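You operate a simulated robot arm through the tools that you are given. There is no shell and no other tool.

You are at the controls of a simulated robot arm. One attempt, no reset.

## Task
Swap the dock's green thumb drive for the red; dock off meanwhile.
Fine: dock off first, on after; the green drive goes into slot two of the desk stand; drop nothing.
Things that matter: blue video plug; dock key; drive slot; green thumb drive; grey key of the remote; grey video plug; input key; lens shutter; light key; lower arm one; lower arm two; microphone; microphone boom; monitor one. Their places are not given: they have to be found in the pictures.

It is judged by the outcome, as a careful person would: the job done as asked, and still so three seconds after it is handed in. It fails if anything else is knocked over, pushed out of place, dropped, spilled or broken.

## Robot
A 7-joint arm with a two-finger gripper, fixed in place. Base frame: the origin is on the floor under the middle of its stand, x ahead of it, y to its left, z up; the work surface is at about z = 732. Units: mm, rad, N and s.
With the tool pointing down near the work surface it reaches from about 320 to 720 mm from the base axis. Its first joint turns from -1.152 to 1.152 rad. Payload 2.45 kg.
The TCP is the grasp point between the finger pads, 26 mm short of the fingertips. In the tool frame z runs along the fingers and y along their closing line. The gripper opens to 96 mm; its body begins 69 mm behind the TCP.
Orientation is that of the tool frame in the base frame, as a unit quaternion [x, y, z, w]. With the fingers straight down and closing along the base's y, the tool's x points along the base's -x, its y along +y and its z along -z.

## Interface
- The arm moves only by the tool servo_tool. Its argument "rows" is a list of rows, each an object of numbers (a shift or turn left out is 0, a gripper value left out holds the last): "rx", "ry", "rz": the turn, a rotation vector about the base's x, y, z in rad; "dx", "dy", "dz": the shift along the base's x, y, z in cm; "hand": the gripper command, from -1 (fully open) to 1 (shut), values between in proportion. In form: [{"rx": .., "ry": .., "rz": .., "dx": .., "dy": .., "dz": .., "hand": ..}, ...]. A call has 1 to 20 rows; each row is the pose to reach, as a shift and turn from the pose commanded when the call began. Rows are played at 5 a second. More than 50 mm and 0.15 rad between two rows, or a gripper value outside its range, and nothing of the call is played. Where a pose cannot be reached the arm comes as near as it can. A force on the tool above 40 N (or 10 N above the force at the start of the call, whichever is more), or a blocked arm, ends the call early, and 0.2 s more pass. Each finger travels about 50 mm/s and halts on what it meets, pressing with about 40 N; the grip force reading is that of the motor and also rises with nothing between the fingers. The clock runs only during rows and for 0.2 s after the last one: add rows that repeat a pose to give the fingers time. It gives the time, the measured TCP pose, the force on the tool (base axes), the opening and the grip force at its end, in the units of the frame above (readings bear some noise), with the torque about the TCP (base axes, N m) and any sound that the robot's microphone picked up.
- Cameras (640 x 400 px; columns grow to the right, rows downward): "scene" is fixed at [182.5, -412.3, 1418.8]; the picture's right is [0.56, -0.83, 0.00], its down [-0.51, -0.35, -0.79] and it looks along [0.65, 0.44, -0.62] (base axes); focal length 336 px, centre (320, 200). "wrist" rides on the gripper at [82, 3, -98] in the tool frame; the picture's right is [-0.04, 1.00, 0.00], its down [-0.73, -0.03, -0.68] and it looks along [-0.68, -0.03, 0.73] (tool axes); focal length 256 px, centre (320, 200).
- camera(camera): a new picture of that camera. It takes no simulated time.
- locate(camera, pixels): there is no depth. For up to 12 entries [column, row, z] of the newest picture of that camera ("zoom" is the newest enlarged one), the place [x, y] in the base frame at which the ray of that pixel passes the height z, good to about 2 mm. It takes no simulated time.
- enlarge(camera, box): a new picture of the part [left, top, right, bottom] of that camera's present view, enlarged. It takes no simulated time.
- finish_job(): hands the job in; it is judged then, once.

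Open the gripper and draw the arm clear of the work before you hand the job in, unless the task says otherwise.

The tools are called after ">>>" by a JSON object that holds its "api" and its "payload". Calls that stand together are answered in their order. servo_tool: Moves the arm, as the interface text tells. Its arguments: {"type":"object","properties":{"rows":{"type":"array"}},"required":["rows"]} The other tools are called the same way: camera (camera) takes a picture; locate (camera, pixels) gives the place at which the rays of pixels pass given heights; enlarge (camera, box) takes an enlarged picture of a part of a camera's view; finish_job () hands the job in.

At the start:

```text
time_s: 0.0
tcp_pos: [418.4, 120.0, 1056.8]
ee_rot: [0.0, 1.0, -0.001, -0.001]
ft_force: [0.1, -0.3, -0.2]
ft_torque: [0.02, 0.02, -0.01]
opening: 96.4
finger_force: 0.1
```

scene: 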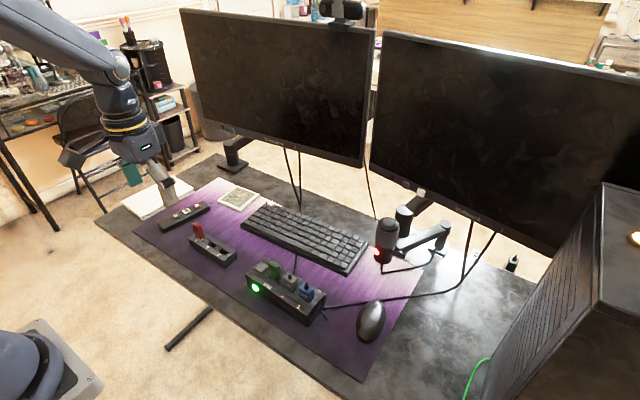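
wrist: 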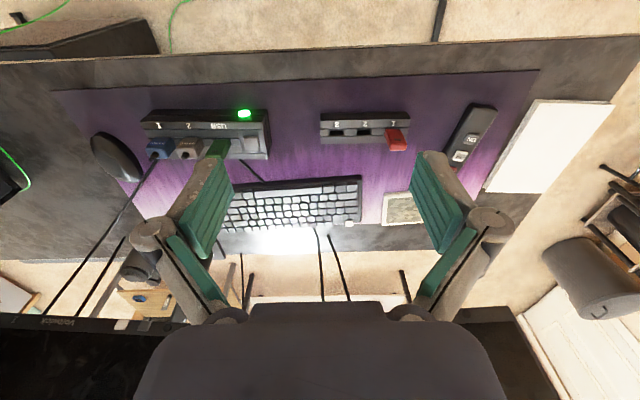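

The scene shows the dock around (285,290) with a lit green key at (255,288), and the stand with the red drive around (212,245). I enlarge both areas for detail.

>>> {"api": "enlarge", "payload": {"camera": "scene", "box": [230, 245, 340, 335]}}

>>> {"api": "enlarge", "payload": {"camera": "wrist", "box": [130, 90, 290, 190]}}

>>> {"api": "enlarge", "payload": {"camera": "wrist", "box": [300, 90, 460, 190]}}

>>> {"api": "enlarge", "payload": {"camera": "scene", "box": [150, 190, 260, 280]}}

```text
4.44 times, centred on (285, 290) of scene
```

zoom: 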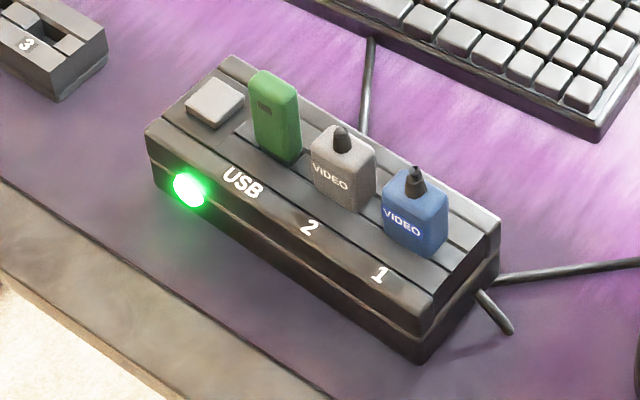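

```text
4.00 times, centred on (210, 140) of wrist
```

zoom: 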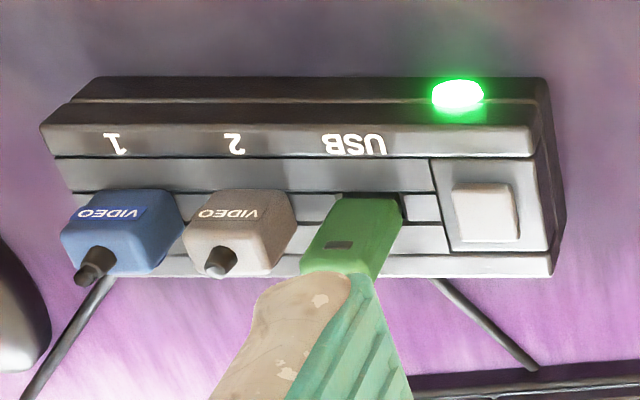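

```text
4.00 times, centred on (380, 140) of wrist
```

zoom: 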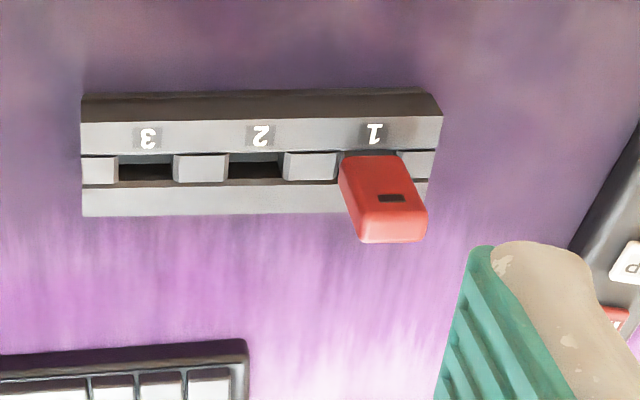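

```text
4.44 times, centred on (205, 235) of scene
```

zoom: 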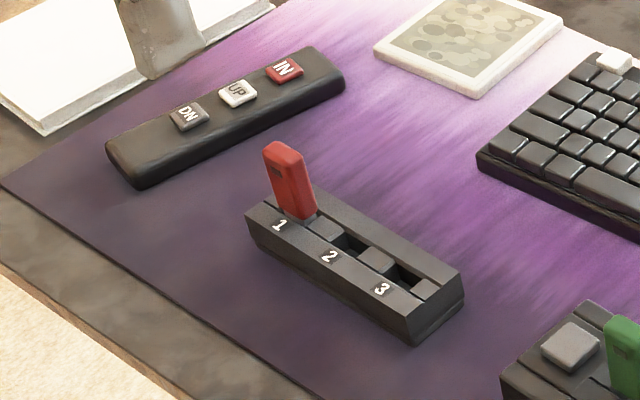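

The dock key is the pale square at scene pixel (261.4,268.2) and wrist pixel (251.3,143). I triangulate it and the drives by locating the same features in both cameras at several heights.

>>> {"api": "locate", "payload": {"camera": "scene", "pixels": [[261.4, 268.2, 760], [261.4, 268.2, 770], [261.4, 268.2, 780], [261.4, 268.2, 790], [274.4, 262.6, 790], [274.4, 262.6, 800], [274.4, 262.6, 810], [198, 225, 780], [198, 225, 790], [198, 225, 800], [213.5, 247.5, 760], [213.5, 247.5, 770]]}}

>>> {"api": "locate", "payload": {"camera": "wrist", "pixels": [[251.3, 143, 760], [251.3, 143, 770], [251.3, 143, 780], [251.3, 143, 790], [215, 151.2, 790], [215, 151.2, 800], [215, 151.2, 810], [397.5, 139.5, 780], [397.5, 139.5, 790], [397.5, 139.5, 800], [363.7, 132.5, 760], [363.7, 132.5, 770]]}}

```text
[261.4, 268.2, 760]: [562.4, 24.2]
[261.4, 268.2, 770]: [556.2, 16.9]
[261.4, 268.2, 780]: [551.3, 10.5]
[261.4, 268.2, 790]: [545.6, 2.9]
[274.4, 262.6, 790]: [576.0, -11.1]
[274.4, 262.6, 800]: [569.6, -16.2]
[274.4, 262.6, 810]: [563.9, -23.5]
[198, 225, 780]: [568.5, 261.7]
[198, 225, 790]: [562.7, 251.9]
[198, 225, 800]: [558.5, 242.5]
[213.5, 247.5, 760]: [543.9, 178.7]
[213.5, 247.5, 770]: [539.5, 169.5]
```

```text
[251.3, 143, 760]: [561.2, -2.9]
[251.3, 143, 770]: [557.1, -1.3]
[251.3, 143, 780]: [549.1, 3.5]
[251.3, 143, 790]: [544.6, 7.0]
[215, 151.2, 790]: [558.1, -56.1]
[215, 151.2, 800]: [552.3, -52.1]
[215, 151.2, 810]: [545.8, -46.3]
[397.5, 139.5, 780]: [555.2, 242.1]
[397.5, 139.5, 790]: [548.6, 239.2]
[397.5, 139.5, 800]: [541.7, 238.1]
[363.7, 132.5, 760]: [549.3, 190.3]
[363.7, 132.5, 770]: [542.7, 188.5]
```

The key triangulates to roughly (547, 5, 786), but the drives need better views. I move the open gripper lower and over toward the dock for a closer wrist picture.

>>> {"api": "servo_tool", "payload": {"rows": [{"dx": 0, "dy": -3, "dz": -2}, {"dx": 0, "dy": -6, "dz": -4}, {"dx": 0, "dy": -9, "dz": -6}, {"dx": 0, "dy": -12, "dz": -8}, {"dx": 0, "dy": -14, "dz": -10}, {"dx": 0, "dy": -14, "dz": -10}]}}

>>> {"api": "camera", "payload": {"camera": "wrist"}}

>>> {"api": "camera", "payload": {"camera": "scene"}}

```text
time_s: 1.4
tcp_pos: [419.9, -18.5, 956.9]
ee_rot: [0.0, 1.0, 0.001, 0.0]
ft_force: [-0.3, -0.2, 0.0]
ft_torque: [-0.01, 0.03, 0.02]
opening: 96.2
finger_force: 0.0
```

```text
taken
```

wrist: 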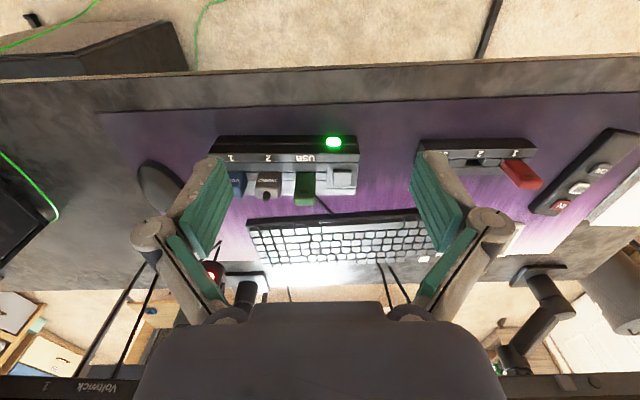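

```text
taken
```

scene: 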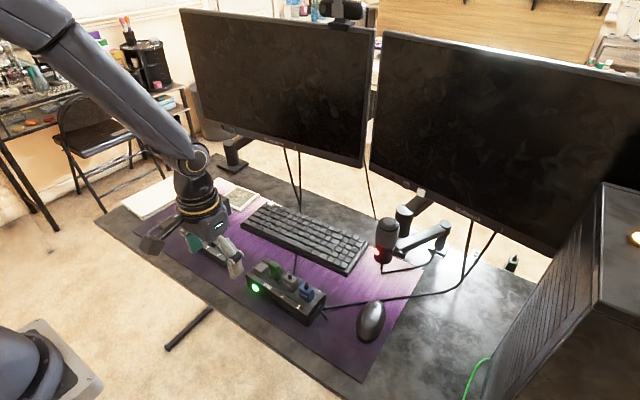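

The dock is now unobstructed at wrist columns 210–358 and rows 135–205. I enlarge the dock area and the stand area for precise pixels.

>>> {"api": "enlarge", "payload": {"camera": "wrist", "box": [230, 120, 370, 210]}}

>>> {"api": "enlarge", "payload": {"camera": "wrist", "box": [415, 120, 555, 210]}}

```text
4.44 times, centred on (300, 165) of wrist
```

zoom: 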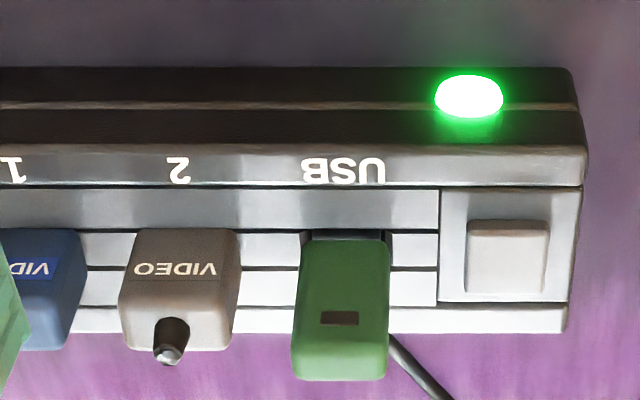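

```text
4.44 times, centred on (485, 165) of wrist
```

zoom: 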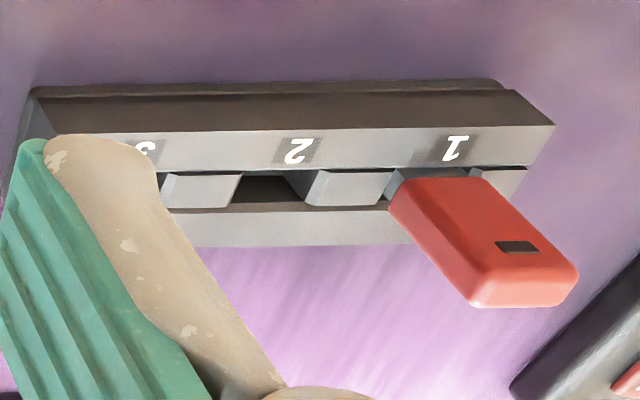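

The key's top centre is at wrist pixel (342.1,177.4), and the green drive's dark mark is at (304.5,191.6). I take tight scene zooms of both drives so that I can match features.

>>> {"api": "enlarge", "payload": {"camera": "scene", "box": [250, 255, 298, 285]}}

>>> {"api": "locate", "payload": {"camera": "wrist", "pixels": [[342.1, 177.4, 770], [342.1, 177.4, 780], [342.1, 177.4, 790], [304.5, 191.6, 790], [304.5, 191.6, 800], [304.5, 191.6, 810], [304.5, 191.6, 820], [293.7, 205.1, 800], [293.7, 205.1, 820], [314.9, 205.1, 800], [314.9, 205.1, 820]]}}

>>> {"api": "locate", "payload": {"camera": "scene", "pixels": [[261.4, 268.2, 770], [261.4, 268.2, 780], [261.4, 268.2, 790], [272.6, 269.3, 790], [272.6, 269.3, 800], [272.6, 269.3, 810], [272.6, 269.3, 820]]}}

```text
13.33 times, centred on (274, 270) of scene
```

zoom: 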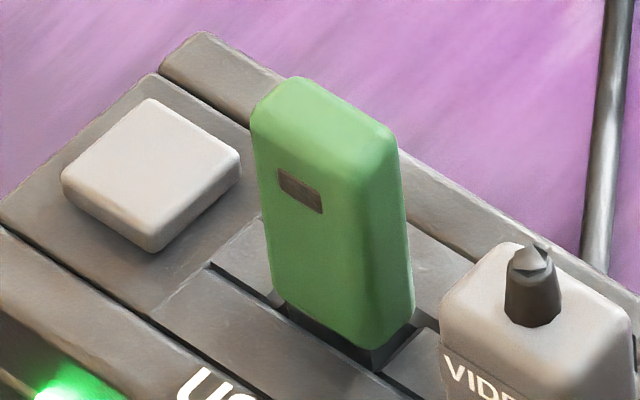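

```text
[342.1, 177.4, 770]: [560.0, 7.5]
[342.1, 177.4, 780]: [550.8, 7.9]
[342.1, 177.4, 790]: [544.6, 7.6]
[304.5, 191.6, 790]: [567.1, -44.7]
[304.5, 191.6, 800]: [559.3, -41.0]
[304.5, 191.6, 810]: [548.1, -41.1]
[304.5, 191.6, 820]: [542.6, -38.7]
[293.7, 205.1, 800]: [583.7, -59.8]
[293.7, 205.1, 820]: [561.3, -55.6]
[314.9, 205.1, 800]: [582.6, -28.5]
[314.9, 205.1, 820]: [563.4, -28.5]
```

```text
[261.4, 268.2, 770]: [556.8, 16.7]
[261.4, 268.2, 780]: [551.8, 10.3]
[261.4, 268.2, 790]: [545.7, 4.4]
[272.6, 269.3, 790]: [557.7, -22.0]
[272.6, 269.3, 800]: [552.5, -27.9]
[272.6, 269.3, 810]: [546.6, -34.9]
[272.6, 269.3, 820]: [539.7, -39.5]
```

The key matches at about (548, 7.5, 785), and the green drive's mark at about (541, -39.5, 818), so the drive top is near z 830. I move lower for a closer dock picture.

>>> {"api": "servo_tool", "payload": {"rows": [{"dx": 1, "dy": -0.5, "dz": -2}, {"dx": 2, "dy": -1, "dz": -4}, {"dx": 3, "dy": -1.5, "dz": -6}, {"dx": 3, "dy": -1.5, "dz": -6}, {"dx": 3, "dy": -1.5, "dz": -6}]}}

>>> {"api": "enlarge", "payload": {"camera": "wrist", "box": [200, 130, 420, 268]}}

>>> {"api": "camera", "payload": {"camera": "wrist"}}

```text
time_s: 2.6
tcp_pos: [449.7, -33.8, 895.3]
ee_rot: [-0.001, 1.0, 0.0, 0.0]
ft_force: [-0.5, -0.2, 0.0]
ft_torque: [-0.01, 0.0, 0.04]
opening: 95.8
finger_force: 0.0
```

```text
2.90 times, centred on (310, 199) of wrist
```

zoom: 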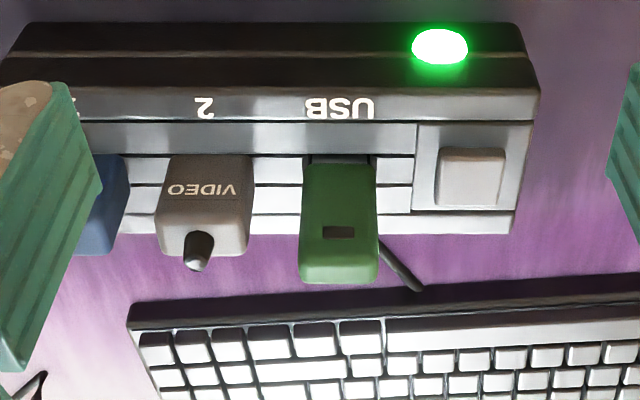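

```text
taken
```

wrist: 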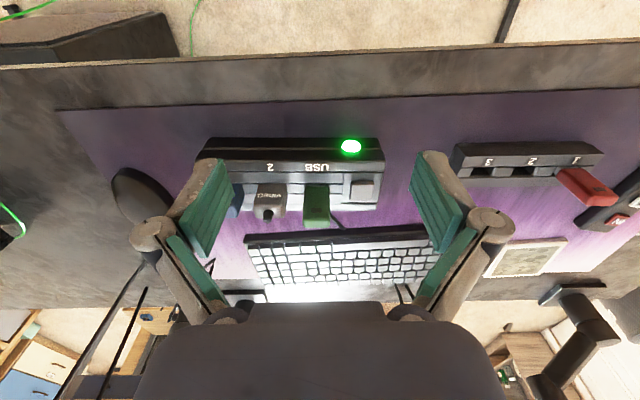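

The green drive is at wrist (317,205) and the key at (363,190). I take tight zooms of them and of the stand at right (530,170).

>>> {"api": "enlarge", "payload": {"camera": "wrist", "box": [294, 170, 390, 230]}}

>>> {"api": "locate", "payload": {"camera": "wrist", "pixels": [[205, 142, 732], [380, 142, 732], [363, 190, 785], [456, 143, 732], [590, 141, 732]]}}

>>> {"api": "enlarge", "payload": {"camera": "wrist", "box": [444, 130, 632, 240]}}

```text
6.67 times, centred on (342, 200) of wrist
```

zoom: 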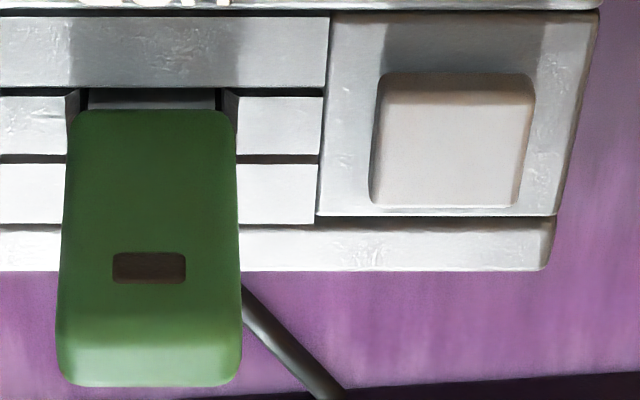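

```text
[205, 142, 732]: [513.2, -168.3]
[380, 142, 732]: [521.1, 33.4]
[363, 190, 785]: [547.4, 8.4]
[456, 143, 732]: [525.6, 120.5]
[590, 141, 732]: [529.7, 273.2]
```

```text
3.40 times, centred on (538, 185) of wrist
```

zoom: 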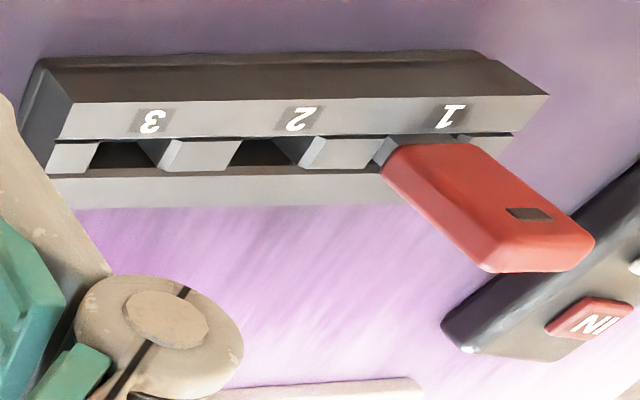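

The stand is seen obliquely here, with slot 2's opening at zoom (265,155). I move over in y to view the stand squarely.

>>> {"api": "servo_tool", "payload": {"rows": [{"dy": 4}, {"dy": 8}, {"dy": 12}, {"dy": 16}, {"dy": 20}, {"dy": 23}, {"dy": 23}, {"dy": 23}]}}

>>> {"api": "camera", "payload": {"camera": "wrist"}}

>>> {"api": "enlarge", "payload": {"camera": "wrist", "box": [230, 120, 390, 220]}}

```text
time_s: 4.4
tcp_pos: [449.9, 193.7, 893.6]
ee_rot: [0.0, 1.0, 0.0, 0.001]
ft_force: [-0.6, 0.0, 1.0]
ft_torque: [0.02, 0.02, -0.02]
opening: 95.8
finger_force: 0.1
```

```text
taken
```

wrist: 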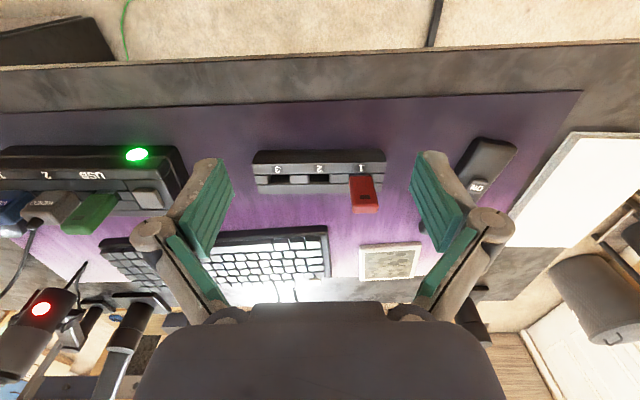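

```text
4.00 times, centred on (310, 170) of wrist
```

zoom: 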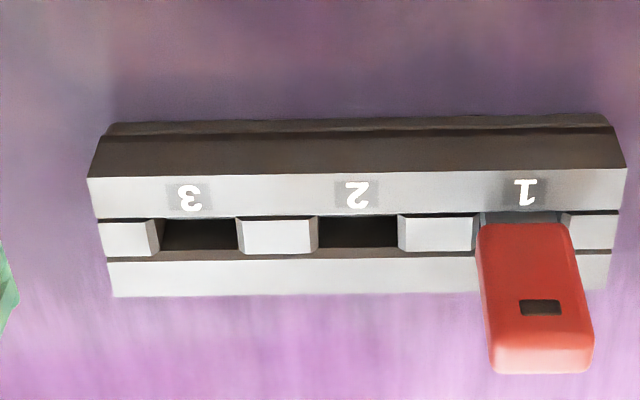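

The stand is seen squarely, with slot 2's opening at wrist zoom (355,235) and the red drive in slot 1 at (535,300). I take the matching scene zoom so I can triangulate the slot height.

>>> {"api": "enlarge", "payload": {"camera": "scene", "box": [186, 215, 242, 270]}}

>>> {"api": "locate", "payload": {"camera": "wrist", "pixels": [[361.25, 168, 760], [361.25, 168, 770], [361.25, 168, 780], [319.25, 168.75, 760], [319.25, 168.75, 770], [319.25, 168.75, 780], [277, 169.5, 760], [277, 169.5, 770], [277, 169.5, 780], [365, 196.75, 800], [365, 196.75, 810], [365, 196.75, 820]]}}

```text
7.27 times, centred on (214, 242) of scene
```

zoom: 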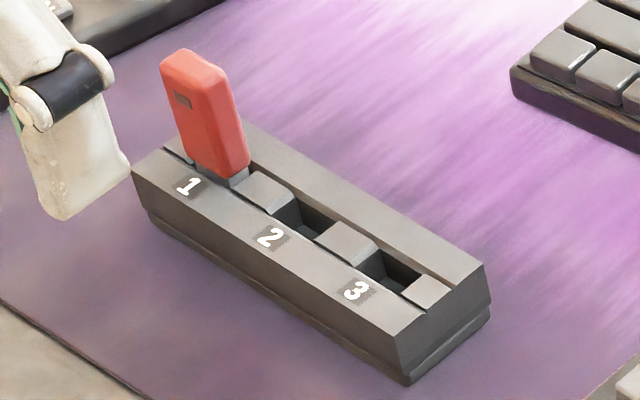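

```text
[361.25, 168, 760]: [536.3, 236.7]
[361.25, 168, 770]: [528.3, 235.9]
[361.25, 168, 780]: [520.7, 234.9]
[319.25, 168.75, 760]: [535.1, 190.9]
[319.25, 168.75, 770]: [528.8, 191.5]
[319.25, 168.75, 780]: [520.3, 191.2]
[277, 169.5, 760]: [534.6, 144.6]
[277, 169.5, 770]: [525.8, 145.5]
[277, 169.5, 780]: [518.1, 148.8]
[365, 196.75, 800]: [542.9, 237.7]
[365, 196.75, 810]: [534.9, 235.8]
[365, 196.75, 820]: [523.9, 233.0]
```

In the scene zoom the labels "1", "2" and "3" sit at (187,187), (270,237) and (355,290), and the red mark is at (181,99). I locate them at several heights to match the wrist values.

>>> {"api": "locate", "payload": {"camera": "zoom", "pixels": [[187, 187, 760], [187, 187, 770], [187, 187, 780], [270, 237, 760], [270, 237, 770], [270, 237, 780], [355, 290, 760], [355, 290, 770], [355, 290, 780], [181, 99, 790], [181, 99, 805], [181, 99, 820]]}}

```text
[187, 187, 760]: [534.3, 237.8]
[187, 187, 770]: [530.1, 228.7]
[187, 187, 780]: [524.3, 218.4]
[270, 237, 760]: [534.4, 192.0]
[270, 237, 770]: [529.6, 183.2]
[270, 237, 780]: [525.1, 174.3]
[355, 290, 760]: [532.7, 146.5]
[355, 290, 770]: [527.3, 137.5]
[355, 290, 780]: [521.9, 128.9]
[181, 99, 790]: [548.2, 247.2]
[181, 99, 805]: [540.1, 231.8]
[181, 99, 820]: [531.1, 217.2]
```

Labels match at z≈760 (stand top), with pitch ≈46 mm along y and the red mark at ≈(543,237,800). I locate the stand's top edges and the slot 2 centre several times to average the noise and get its yaw.

>>> {"api": "locate", "payload": {"camera": "wrist", "pixels": [[258.75, 194.25, 760], [258.75, 194.25, 760], [381.25, 192, 760], [381.25, 192, 760], [252, 164.5, 760], [252, 164.5, 760], [386.5, 162, 760], [386.5, 162, 760], [319, 179, 760], [319, 179, 760], [319, 179, 760], [319, 179, 760]]}}

>>> {"api": "enlarge", "payload": {"camera": "wrist", "box": [300, 160, 380, 220]}}

```text
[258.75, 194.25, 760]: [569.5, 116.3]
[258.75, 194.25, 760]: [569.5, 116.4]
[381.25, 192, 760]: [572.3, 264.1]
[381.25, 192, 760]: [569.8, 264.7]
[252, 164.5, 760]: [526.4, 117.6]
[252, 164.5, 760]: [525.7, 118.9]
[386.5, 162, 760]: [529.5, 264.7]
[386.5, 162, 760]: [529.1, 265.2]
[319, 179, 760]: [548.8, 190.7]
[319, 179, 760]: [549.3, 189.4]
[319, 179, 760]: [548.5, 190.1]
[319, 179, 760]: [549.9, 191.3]
```

```text
6.67 times, centred on (340, 190) of wrist
```

zoom: 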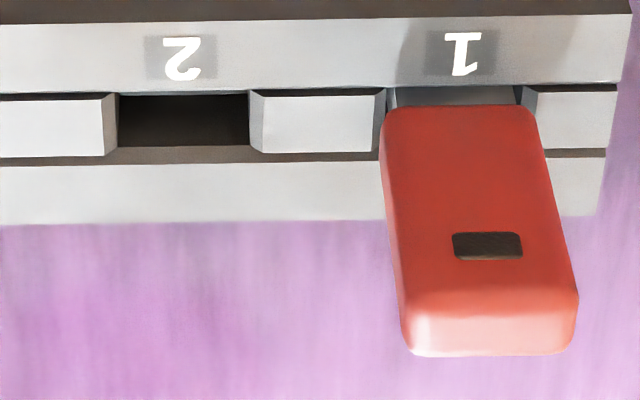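

The stand centre is ≈(549,191), slot 2 is at ≈(549.4,191) on top z=760, and the yaw is about -0.015. I now raise and turn the hand +90° about z, so the fingers close along x, which keeps them clear of the key and the grey plug.

>>> {"api": "servo_tool", "payload": {"rows": [{"rz": 0.13, "dz": 1, "dy": -1}, {"rz": 0.26, "dz": 2, "dy": -2}, {"rz": 0.39, "dz": 3, "dy": -4}, {"rz": 0.52, "dz": 4, "dy": -6}, {"rz": 0.65, "dz": 5, "dy": -8}, {"rz": 0.78, "dz": 6, "dy": -10}, {"rz": 0.91, "dz": 6, "dy": -12}, {"rz": 1.04, "dz": 6, "dy": -14}, {"rz": 1.17, "dz": 6, "dy": -14}, {"rz": 1.3, "dz": 6, "dy": -14}, {"rz": 1.43, "dz": 6, "dy": -14}, {"rz": 1.5708, "dz": 6, "dy": -14}, {"rz": 1.5708, "dz": 6, "dy": -14}, {"rz": 1.5708, "dz": 6, "dy": -14}]}}

>>> {"api": "camera", "payload": {"camera": "wrist"}}

>>> {"api": "camera", "payload": {"camera": "scene"}}

```text
time_s: 7.4
tcp_pos: [448.4, 54.7, 954.9]
ee_rot: [0.707, -0.707, 0.0, -0.001]
ft_force: [0.3, -0.4, 0.1]
ft_torque: [0.0, 0.0, -0.01]
opening: 96.0
finger_force: 0.0
```

```text
taken
```

wrist: 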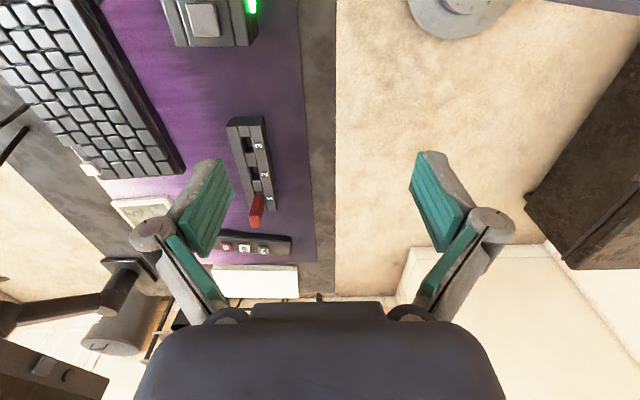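

```text
taken
```

scene: 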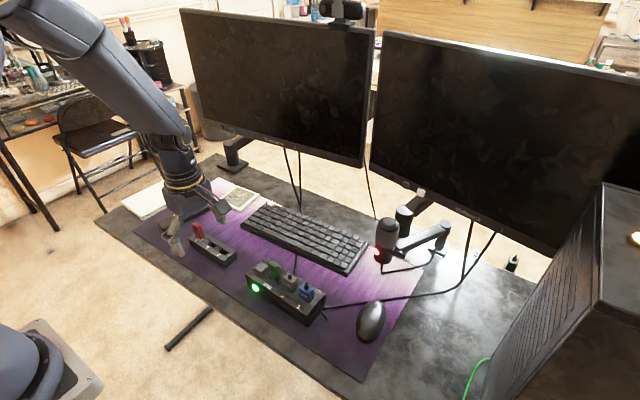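

The turn worked: the left of the wrist image is +x and the top is -y. I close the fingers and move over the key at about (548,8), still high.

>>> {"api": "servo_tool", "payload": {"rows": [{"dx": 2.5, "dy": -1.2, "hand": 0.3}, {"dx": 5, "dy": -2.4, "hand": 0.7}, {"dx": 7.5, "dy": -3.6, "hand": 1}, {"dx": 9.9, "dy": -4.7, "hand": 1}, {"dx": 9.9, "dy": -4.7, "dz": -3, "hand": 1}, {"dx": 9.9, "dy": -4.7, "dz": -6, "hand": 1}, {"dx": 9.9, "dy": -4.7, "dz": -6, "hand": 1}, {"dx": 9.9, "dy": -4.7, "dz": -6, "hand": 1}]}}

>>> {"api": "camera", "payload": {"camera": "wrist"}}

>>> {"api": "enlarge", "payload": {"camera": "scene", "box": [200, 180, 340, 320]}}

```text
time_s: 9.2
tcp_pos: [548.4, 9.0, 895.3]
ee_rot: [0.707, -0.707, 0.0, -0.001]
ft_force: [-0.4, -0.5, 0.3]
ft_torque: [-0.02, -0.02, -0.01]
opening: 0.0
finger_force: 28.9
```

```text
taken
```

wrist: 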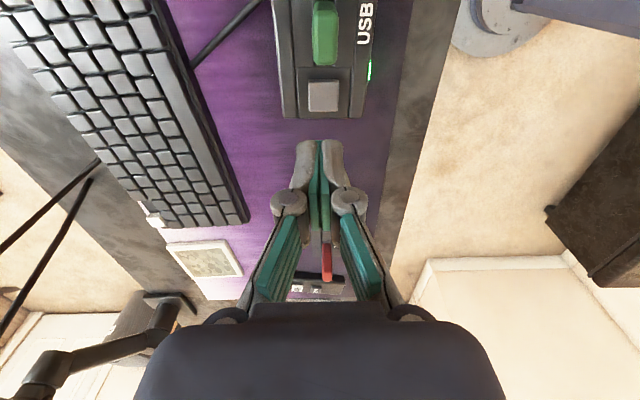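

```text
2.86 times, centred on (270, 250) of scene
```

zoom: 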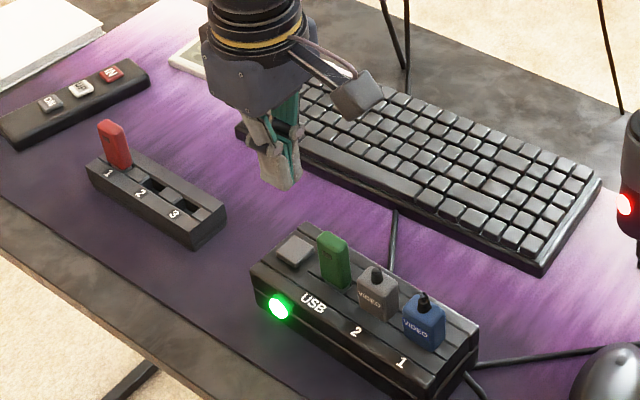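

The closed fingertips are straight above the key area, and the key is seen at wrist (323,95). I recheck its position, and the green drive's features, from this viewpoint.

>>> {"api": "enlarge", "payload": {"camera": "wrist", "box": [272, 0, 384, 120]}}

>>> {"api": "locate", "payload": {"camera": "wrist", "pixels": [[323, 96, 785], [323, 96, 785], [323, 96, 785], [323, 96, 785]]}}

```text
3.33 times, centred on (328, 60) of wrist
```

zoom: 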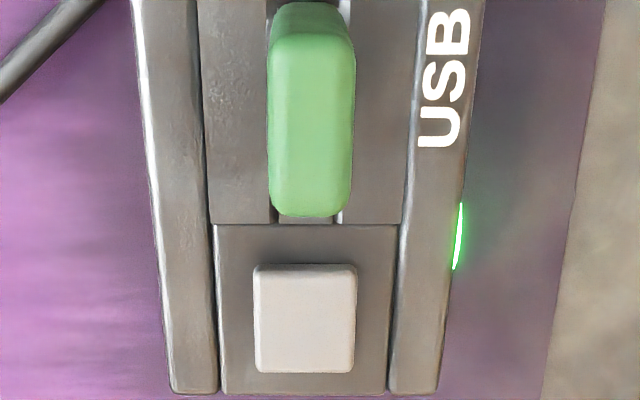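

```text
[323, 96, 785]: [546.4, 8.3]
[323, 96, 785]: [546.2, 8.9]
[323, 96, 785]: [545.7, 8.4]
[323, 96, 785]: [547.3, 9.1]
```

The key is at ≈(547,8.3). I descend to leave the fingertips a few mm above it (TCP z≈817).

>>> {"api": "servo_tool", "payload": {"rows": [{"dx": -0.12, "dy": -0.07, "dz": -2}, {"dx": -0.12, "dy": -0.07, "dz": -4}, {"dx": -0.12, "dy": -0.07, "dz": -6}, {"dx": -0.12, "dy": -0.07, "dz": -7.2}, {"dx": -0.12, "dy": -0.07, "dz": -7.8}, {"dx": -0.12, "dy": -0.07, "dz": -7.8}]}}

>>> {"api": "camera", "payload": {"camera": "wrist"}}

>>> {"api": "enlarge", "payload": {"camera": "scene", "box": [220, 215, 332, 325]}}

```text
time_s: 10.6
tcp_pos: [547.5, 8.6, 817.0]
ee_rot: [0.708, -0.706, 0.0, 0.0]
ft_force: [0.3, 0.1, 0.3]
ft_torque: [0.02, 0.01, 0.04]
opening: 5.7
finger_force: 27.7
```

```text
taken
```

wrist: 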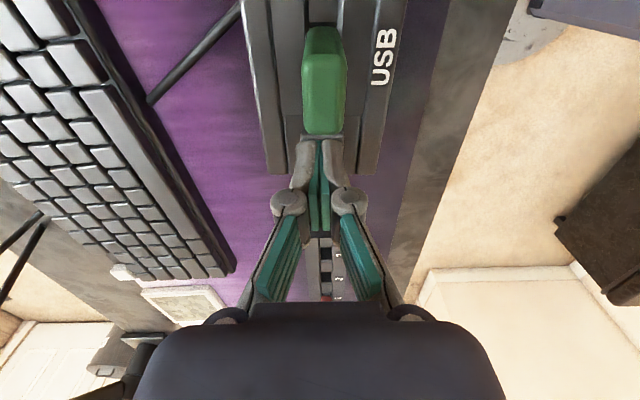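

```text
3.64 times, centred on (276, 270) of scene
```

zoom: 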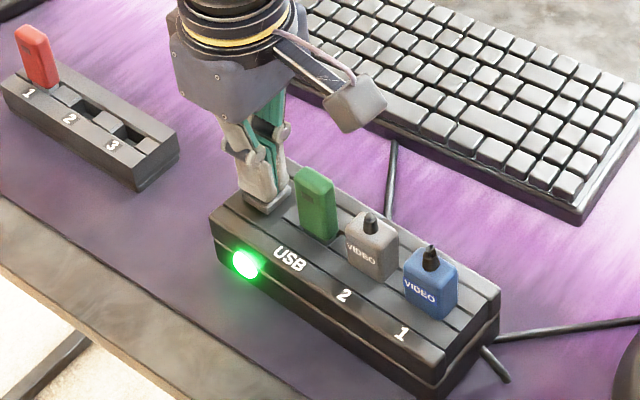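

The tips hover just over the key, and the LED is still green at zoom (247,265). I press down in small steps and watch the force.

>>> {"api": "servo_tool", "payload": {"rows": [{"dz": -0.1}, {"dz": -0.2}, {"dz": -0.3}, {"dz": -0.4}, {"dz": -0.5}, {"dz": -0.6}]}}

>>> {"api": "enlarge", "payload": {"camera": "scene", "box": [220, 215, 332, 325]}}

```text
time_s: 12.0
tcp_pos: [547.9, 8.5, 812.1]
ee_rot: [0.707, -0.707, 0.0, -0.001]
ft_force: [-4.6, 0.2, 11.5]
ft_torque: [-0.06, 0.11, 0.02]
opening: 6.2
finger_force: 28.5
heard: click
```

```text
3.64 times, centred on (276, 270) of scene
```

zoom: 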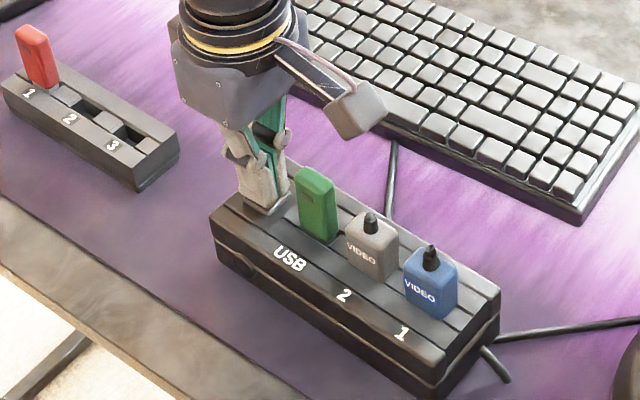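

A click was heard and the LED is now dark. I lift straight up and check that it stays off.

>>> {"api": "servo_tool", "payload": {"rows": [{"dz": 0.5}, {"dz": 1.5}, {"dz": 3.5}, {"dz": 6}, {"dz": 8.5}, {"dz": 8.5}]}}

>>> {"api": "enlarge", "payload": {"camera": "scene", "box": [220, 215, 332, 325]}}

>>> {"api": "camera", "payload": {"camera": "wrist"}}

```text
time_s: 13.4
tcp_pos: [545.4, 10.0, 896.2]
ee_rot: [0.709, -0.706, -0.001, 0.0]
ft_force: [0.3, -0.4, 0.9]
ft_torque: [0.01, 0.0, 0.03]
opening: 0.1
finger_force: 28.1
```

```text
3.64 times, centred on (276, 270) of scene
```

zoom: 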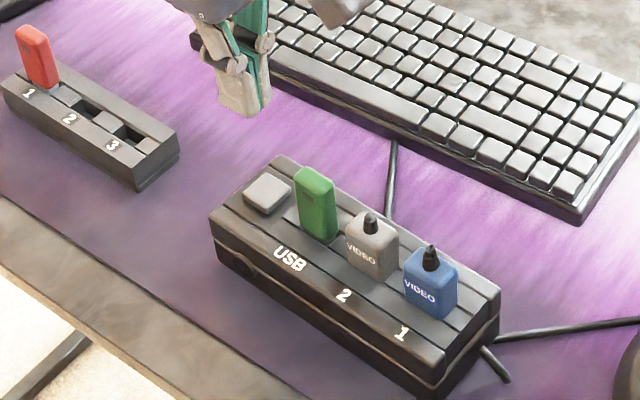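

```text
taken
```

wrist: 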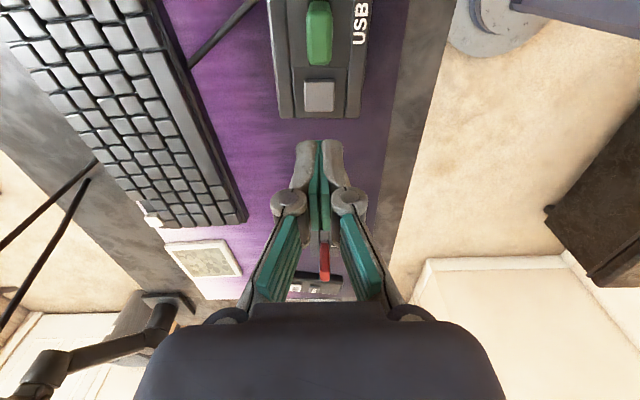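

The LED stays dark after release, so the dock is off. Now I zoom on the green drive from above (wrist ≈(320,32)) to fix its x and y.

>>> {"api": "enlarge", "payload": {"camera": "wrist", "box": [272, 0, 368, 70]}}

```text
5.71 times, centred on (320, 35) of wrist
```

zoom: 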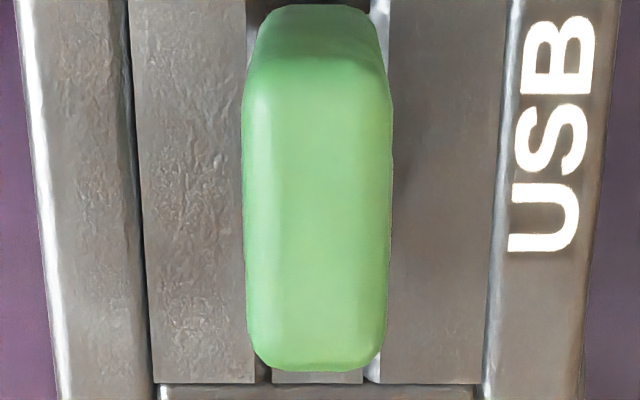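

In the zoom the top face spans columns 243–390 and rows 60–370. I locate its centre and extents at z≈831.

>>> {"api": "locate", "payload": {"camera": "zoom", "pixels": [[243, 215, 830], [243, 215, 830], [243, 215, 830], [390, 215, 830], [390, 215, 830], [390, 215, 830], [317, 60, 830], [317, 60, 830], [317, 60, 830], [317, 370, 830], [317, 370, 830], [317, 370, 830]]}}

>>> {"api": "locate", "payload": {"camera": "zoom", "pixels": [[317, 215, 830], [317, 215, 830], [317, 215, 830], [317, 215, 830], [250, 384, 779], [250, 384, 779], [375, 384, 779], [375, 384, 779], [250, 20, 779], [250, 20, 779], [383, 20, 779], [383, 20, 779]]}}

```text
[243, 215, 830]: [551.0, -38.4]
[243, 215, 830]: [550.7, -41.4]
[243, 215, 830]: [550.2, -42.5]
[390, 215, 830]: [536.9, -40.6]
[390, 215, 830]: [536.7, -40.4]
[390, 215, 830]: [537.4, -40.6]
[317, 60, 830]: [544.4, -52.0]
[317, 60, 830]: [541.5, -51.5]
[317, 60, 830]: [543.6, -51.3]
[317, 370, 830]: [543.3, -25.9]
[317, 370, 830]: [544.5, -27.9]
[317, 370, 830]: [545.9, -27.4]
```

```text
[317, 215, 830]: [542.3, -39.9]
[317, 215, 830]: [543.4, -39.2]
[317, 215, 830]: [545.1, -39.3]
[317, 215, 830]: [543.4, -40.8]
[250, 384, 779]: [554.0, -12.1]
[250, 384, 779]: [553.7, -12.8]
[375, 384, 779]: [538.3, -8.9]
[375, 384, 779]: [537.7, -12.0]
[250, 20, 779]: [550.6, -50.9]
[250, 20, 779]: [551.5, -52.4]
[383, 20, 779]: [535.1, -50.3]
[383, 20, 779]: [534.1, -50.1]
```

The top face centre comes to ≈(544,-40), with extents of about 14 mm in x and 25 mm in y. I also want the dock's yaw, so I zoom on it in the scene view to locate its front edge.

>>> {"api": "enlarge", "payload": {"camera": "scene", "box": [240, 250, 336, 332]}}

```text
4.88 times, centred on (288, 291) of scene
```

zoom: 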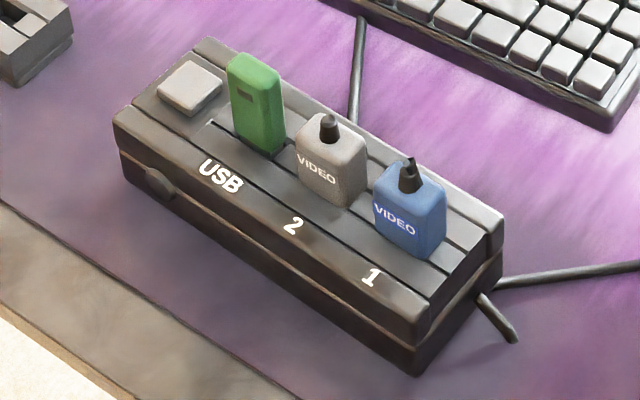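

The label centres are at (222,175), (294,225) and (371,277) in this zoom, and the back edge runs from (203,40) to (502,218). I locate these at z≈779 for the yaw.

>>> {"api": "locate", "payload": {"camera": "zoom", "pixels": [[222, 175, 779], [222, 175, 779], [222, 175, 779], [371, 277, 779], [371, 277, 779], [371, 277, 779], [203, 40, 779], [203, 40, 779], [203, 40, 779], [502, 218, 779], [502, 218, 779], [502, 218, 779]]}}

>>> {"api": "locate", "payload": {"camera": "zoom", "pixels": [[115, 116, 779], [115, 116, 779], [115, 116, 779], [415, 325, 779], [415, 325, 779], [415, 325, 779], [294, 225, 779], [294, 225, 779], [294, 225, 779], [189, 87, 785], [189, 87, 785], [189, 87, 785]]}}

```text
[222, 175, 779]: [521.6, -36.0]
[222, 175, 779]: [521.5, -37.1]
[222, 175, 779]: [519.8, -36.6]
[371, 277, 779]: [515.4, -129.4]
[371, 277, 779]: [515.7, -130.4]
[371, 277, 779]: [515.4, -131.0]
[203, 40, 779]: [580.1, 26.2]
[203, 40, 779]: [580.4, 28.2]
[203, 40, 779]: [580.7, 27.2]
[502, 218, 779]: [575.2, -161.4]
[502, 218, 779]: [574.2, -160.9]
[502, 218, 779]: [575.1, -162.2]
```

```text
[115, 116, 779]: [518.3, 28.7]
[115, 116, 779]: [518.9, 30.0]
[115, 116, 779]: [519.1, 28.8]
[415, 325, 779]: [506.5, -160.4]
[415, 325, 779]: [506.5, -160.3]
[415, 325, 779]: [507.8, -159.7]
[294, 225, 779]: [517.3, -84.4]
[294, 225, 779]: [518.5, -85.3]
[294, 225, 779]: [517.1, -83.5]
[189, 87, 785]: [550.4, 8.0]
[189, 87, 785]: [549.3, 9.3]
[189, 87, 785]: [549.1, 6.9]
```

Yaw works out to ≈-0.045 for the dock and ≈-0.017 for the stand, and the green drive is centred at ≈(545.8,-39.4). I move above it, turn -0.045, and open to about 40 mm.

>>> {"api": "servo_tool", "payload": {"rows": [{"dx": 0, "dy": -1.5, "rz": -0.02, "hand": 0.5}, {"dx": -0.05, "dy": -3, "rz": -0.045, "hand": 0.17}, {"dx": -0.13, "dy": -4.76, "rz": -0.045, "hand": 0.17}, {"dx": -0.13, "dy": -4.76, "rz": -0.045, "hand": 0.17}, {"dx": -0.13, "dy": -4.76, "rz": -0.045, "hand": 0.17}, {"dx": -0.13, "dy": -4.76, "rz": -0.045, "hand": 0.17}]}}

>>> {"api": "camera", "payload": {"camera": "wrist"}}

>>> {"api": "enlarge", "payload": {"camera": "scene", "box": [220, 195, 350, 325]}}

```text
time_s: 14.8
tcp_pos: [544.8, -40.1, 895.6]
ee_rot: [-0.692, 0.722, 0.0, 0.0]
ft_force: [-0.3, -0.5, 0.0]
ft_torque: [-0.01, -0.01, 0.0]
opening: 40.1
finger_force: 0.1
```

```text
taken
```

wrist: 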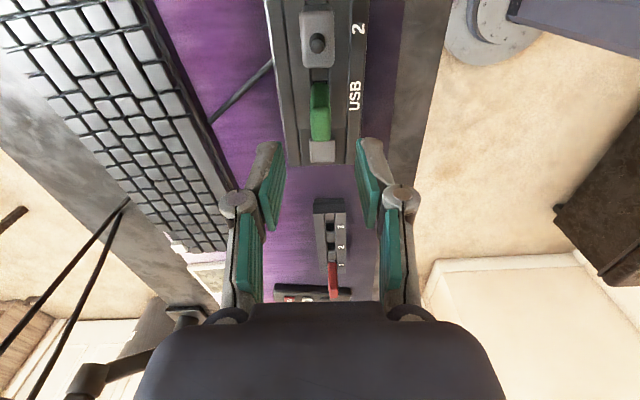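

```text
3.08 times, centred on (285, 260) of scene
```

zoom: 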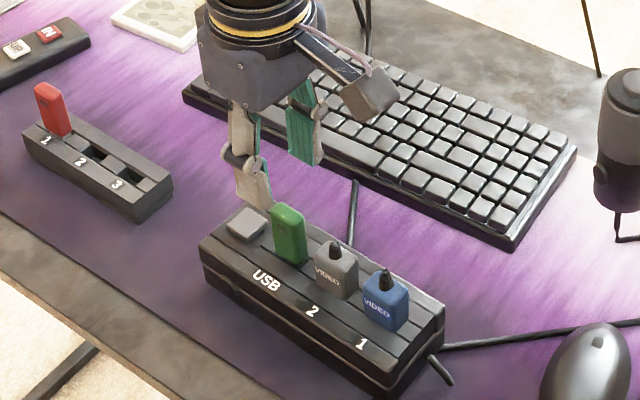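

The fingers straddle the drive's line, with inner tips at wrist columns ≈285 and 357, and the tool axis should project to column ≈320.4. I zoom on the drive to compare its column.

>>> {"api": "enlarge", "payload": {"camera": "wrist", "box": [280, 70, 360, 170]}}

```text
4.00 times, centred on (320, 120) of wrist
```

zoom: 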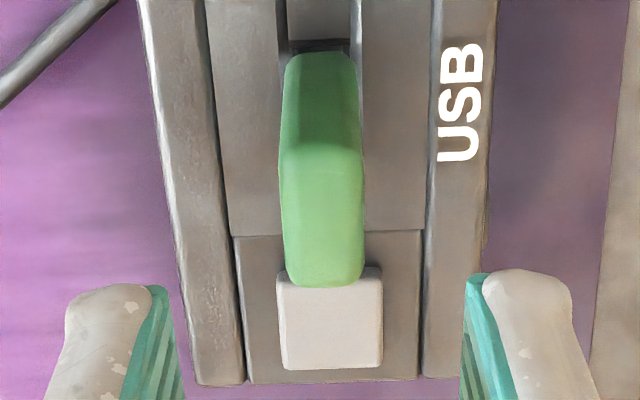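

The drive top is centred at raw column ≈320.5 and row ≈124, which matches the tool axis in x, y and yaw within about 1 mm. I descend so the tips sit about 10 mm above the dock top.

>>> {"api": "servo_tool", "payload": {"rows": [{"dz": -2}, {"dz": -4}, {"dz": -5.5}, {"dz": -7}, {"dz": -8.1}, {"dz": -8.1}, {"dz": -8.1}]}}

>>> {"api": "camera", "payload": {"camera": "wrist"}}

>>> {"api": "enlarge", "payload": {"camera": "scene", "box": [230, 215, 330, 315]}}

```text
time_s: 16.4
tcp_pos: [546.6, -41.8, 814.0]
ee_rot: [-0.692, 0.722, 0.0, 0.0]
ft_force: [0.3, 0.5, 0.1]
ft_torque: [0.03, -0.01, -0.01]
opening: 39.7
finger_force: 0.1
```

```text
taken
```

wrist: 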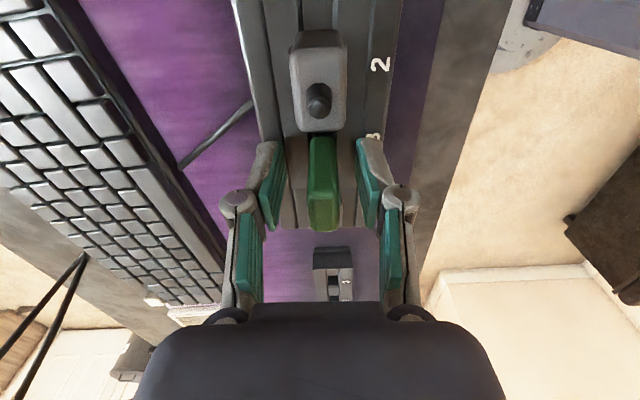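

```text
4.00 times, centred on (280, 265) of scene
```

zoom: 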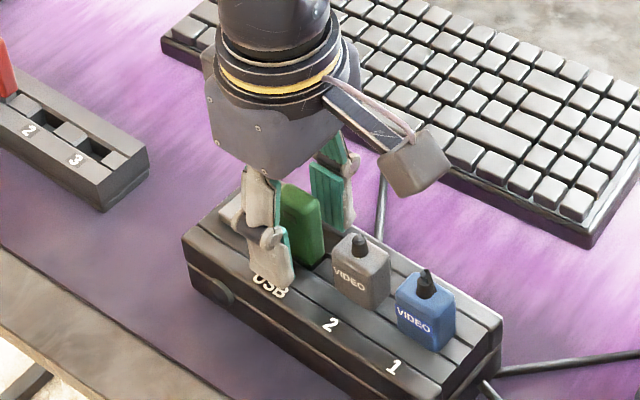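

The drive stands between the pads. I zoom in to check its centring before closing.

>>> {"api": "enlarge", "payload": {"camera": "wrist", "box": [264, 130, 376, 240]}}

```text
3.64 times, centred on (320, 185) of wrist
```

zoom: 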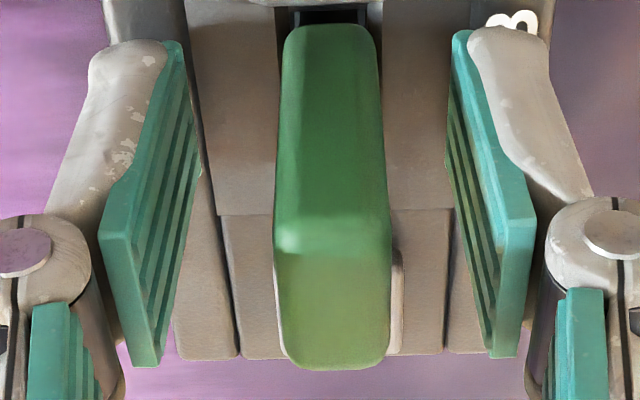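

The drive sits ≈1.2 mm toward -x of the pad centre (gaps of 80 vs 62 zoom px). I shift dx -0.12 cm and close to about 18 mm to recheck.

>>> {"api": "servo_tool", "payload": {"rows": [{"dx": -0.12, "hand": 0.3}, {"dx": -0.12, "hand": 0.5}, {"dx": -0.12, "hand": 0.62}, {"dx": -0.12, "hand": 0.62}, {"dx": -0.12, "hand": 0.62}]}}

>>> {"api": "enlarge", "payload": {"camera": "wrist", "box": [264, 130, 376, 240]}}

```text
time_s: 17.6
tcp_pos: [543.7, -40.6, 814.5]
ee_rot: [-0.691, 0.723, 0.0, -0.001]
ft_force: [0.2, 0.8, -0.7]
ft_torque: [-0.02, -0.02, 0.0]
opening: 17.9
finger_force: 0.1
```

```text
3.64 times, centred on (320, 185) of wrist
```

zoom: 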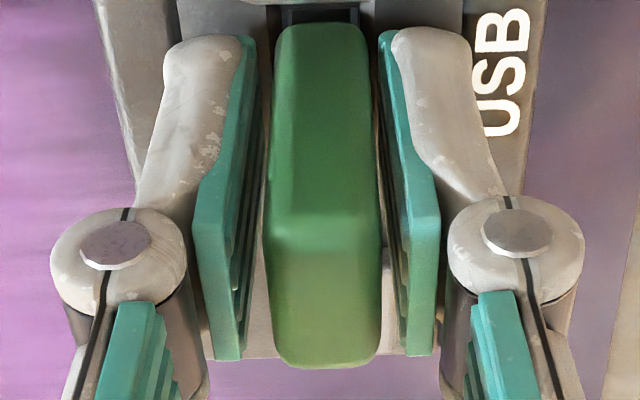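

The drive is centred between the pads, with about equal gaps on both sides. I close onto it.

>>> {"api": "servo_tool", "payload": {"rows": [{"hand": 0.7}, {"hand": 0.8}, {"hand": 1}, {"hand": 1}, {"hand": 1}]}}

>>> {"api": "enlarge", "payload": {"camera": "wrist", "box": [264, 130, 376, 240]}}

```text
time_s: 18.8
tcp_pos: [543.9, -40.3, 815.2]
ee_rot: [-0.691, 0.723, 0.0, 0.0]
ft_force: [0.5, 0.1, 0.4]
ft_torque: [0.0, 0.01, -0.01]
opening: 12.5
finger_force: 39.3
```

```text
3.64 times, centred on (320, 185) of wrist
```

zoom: 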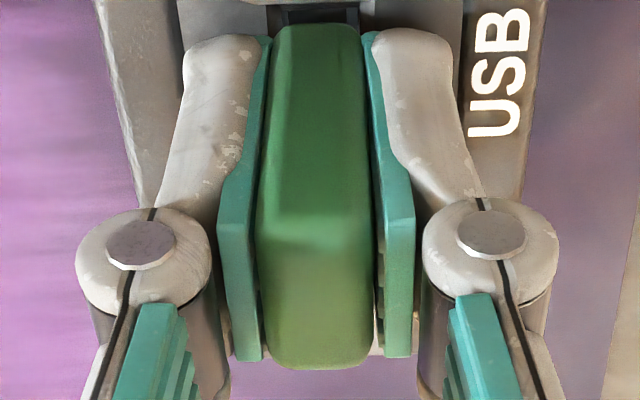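

The grip holds at 12.5 mm and 39 N, with almost no side force. I pull the drive straight up slowly.

>>> {"api": "servo_tool", "payload": {"rows": [{"dz": 0.2}, {"dz": 0.4}, {"dz": 0.7}, {"dz": 1.0}, {"dz": 1.4}, {"dz": 1.8}, {"dz": 2.3}, {"dz": 2.8}, {"dz": 3.4}, {"dz": 4.2}, {"dz": 5.2}, {"dz": 6.5}, {"dz": 8}, {"dz": 8}]}}

>>> {"api": "camera", "payload": {"camera": "wrist"}}

>>> {"api": "enlarge", "payload": {"camera": "scene", "box": [220, 195, 350, 325]}}

```text
time_s: 21.8
tcp_pos: [543.9, -39.6, 895.6]
ee_rot: [-0.692, 0.722, 0.0, 0.0]
ft_force: [-0.1, -0.1, 0.1]
ft_torque: [-0.02, 0.0, 0.01]
opening: 12.2
finger_force: 39.1
```

```text
taken
```

wrist: 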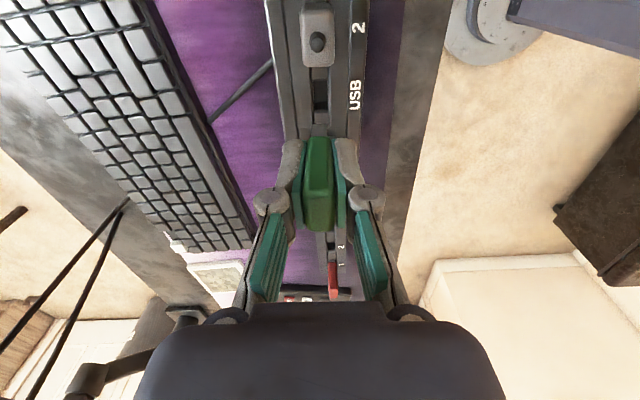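

```text
3.08 times, centred on (285, 260) of scene
```

zoom: 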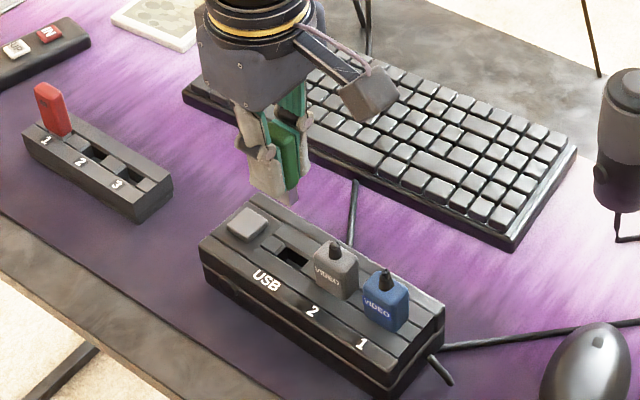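

The green drive is out and held, and the USB slot is empty at scene zoom (292,255). I zoom in to see the connector and the slot shape.

>>> {"api": "enlarge", "payload": {"camera": "scene", "box": [255, 225, 325, 285]}}

>>> {"api": "enlarge", "payload": {"camera": "wrist", "box": [280, 60, 370, 130]}}

```text
6.67 times, centred on (290, 255) of scene
```

zoom: 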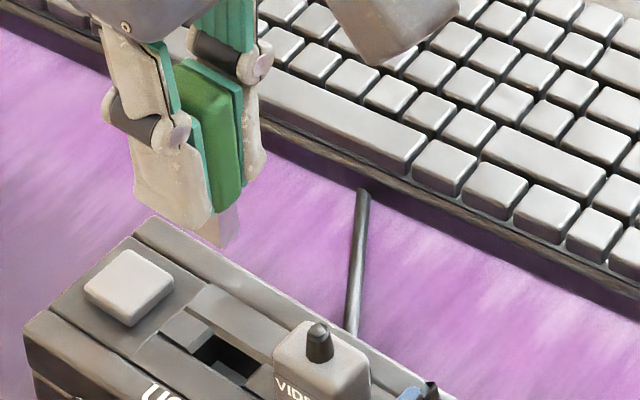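

```text
5.71 times, centred on (325, 95) of wrist
```

zoom: 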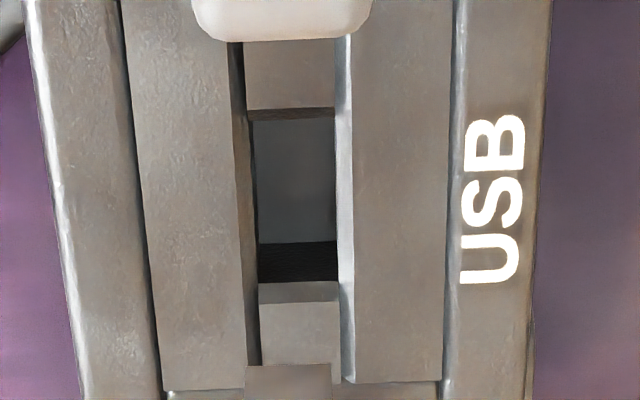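

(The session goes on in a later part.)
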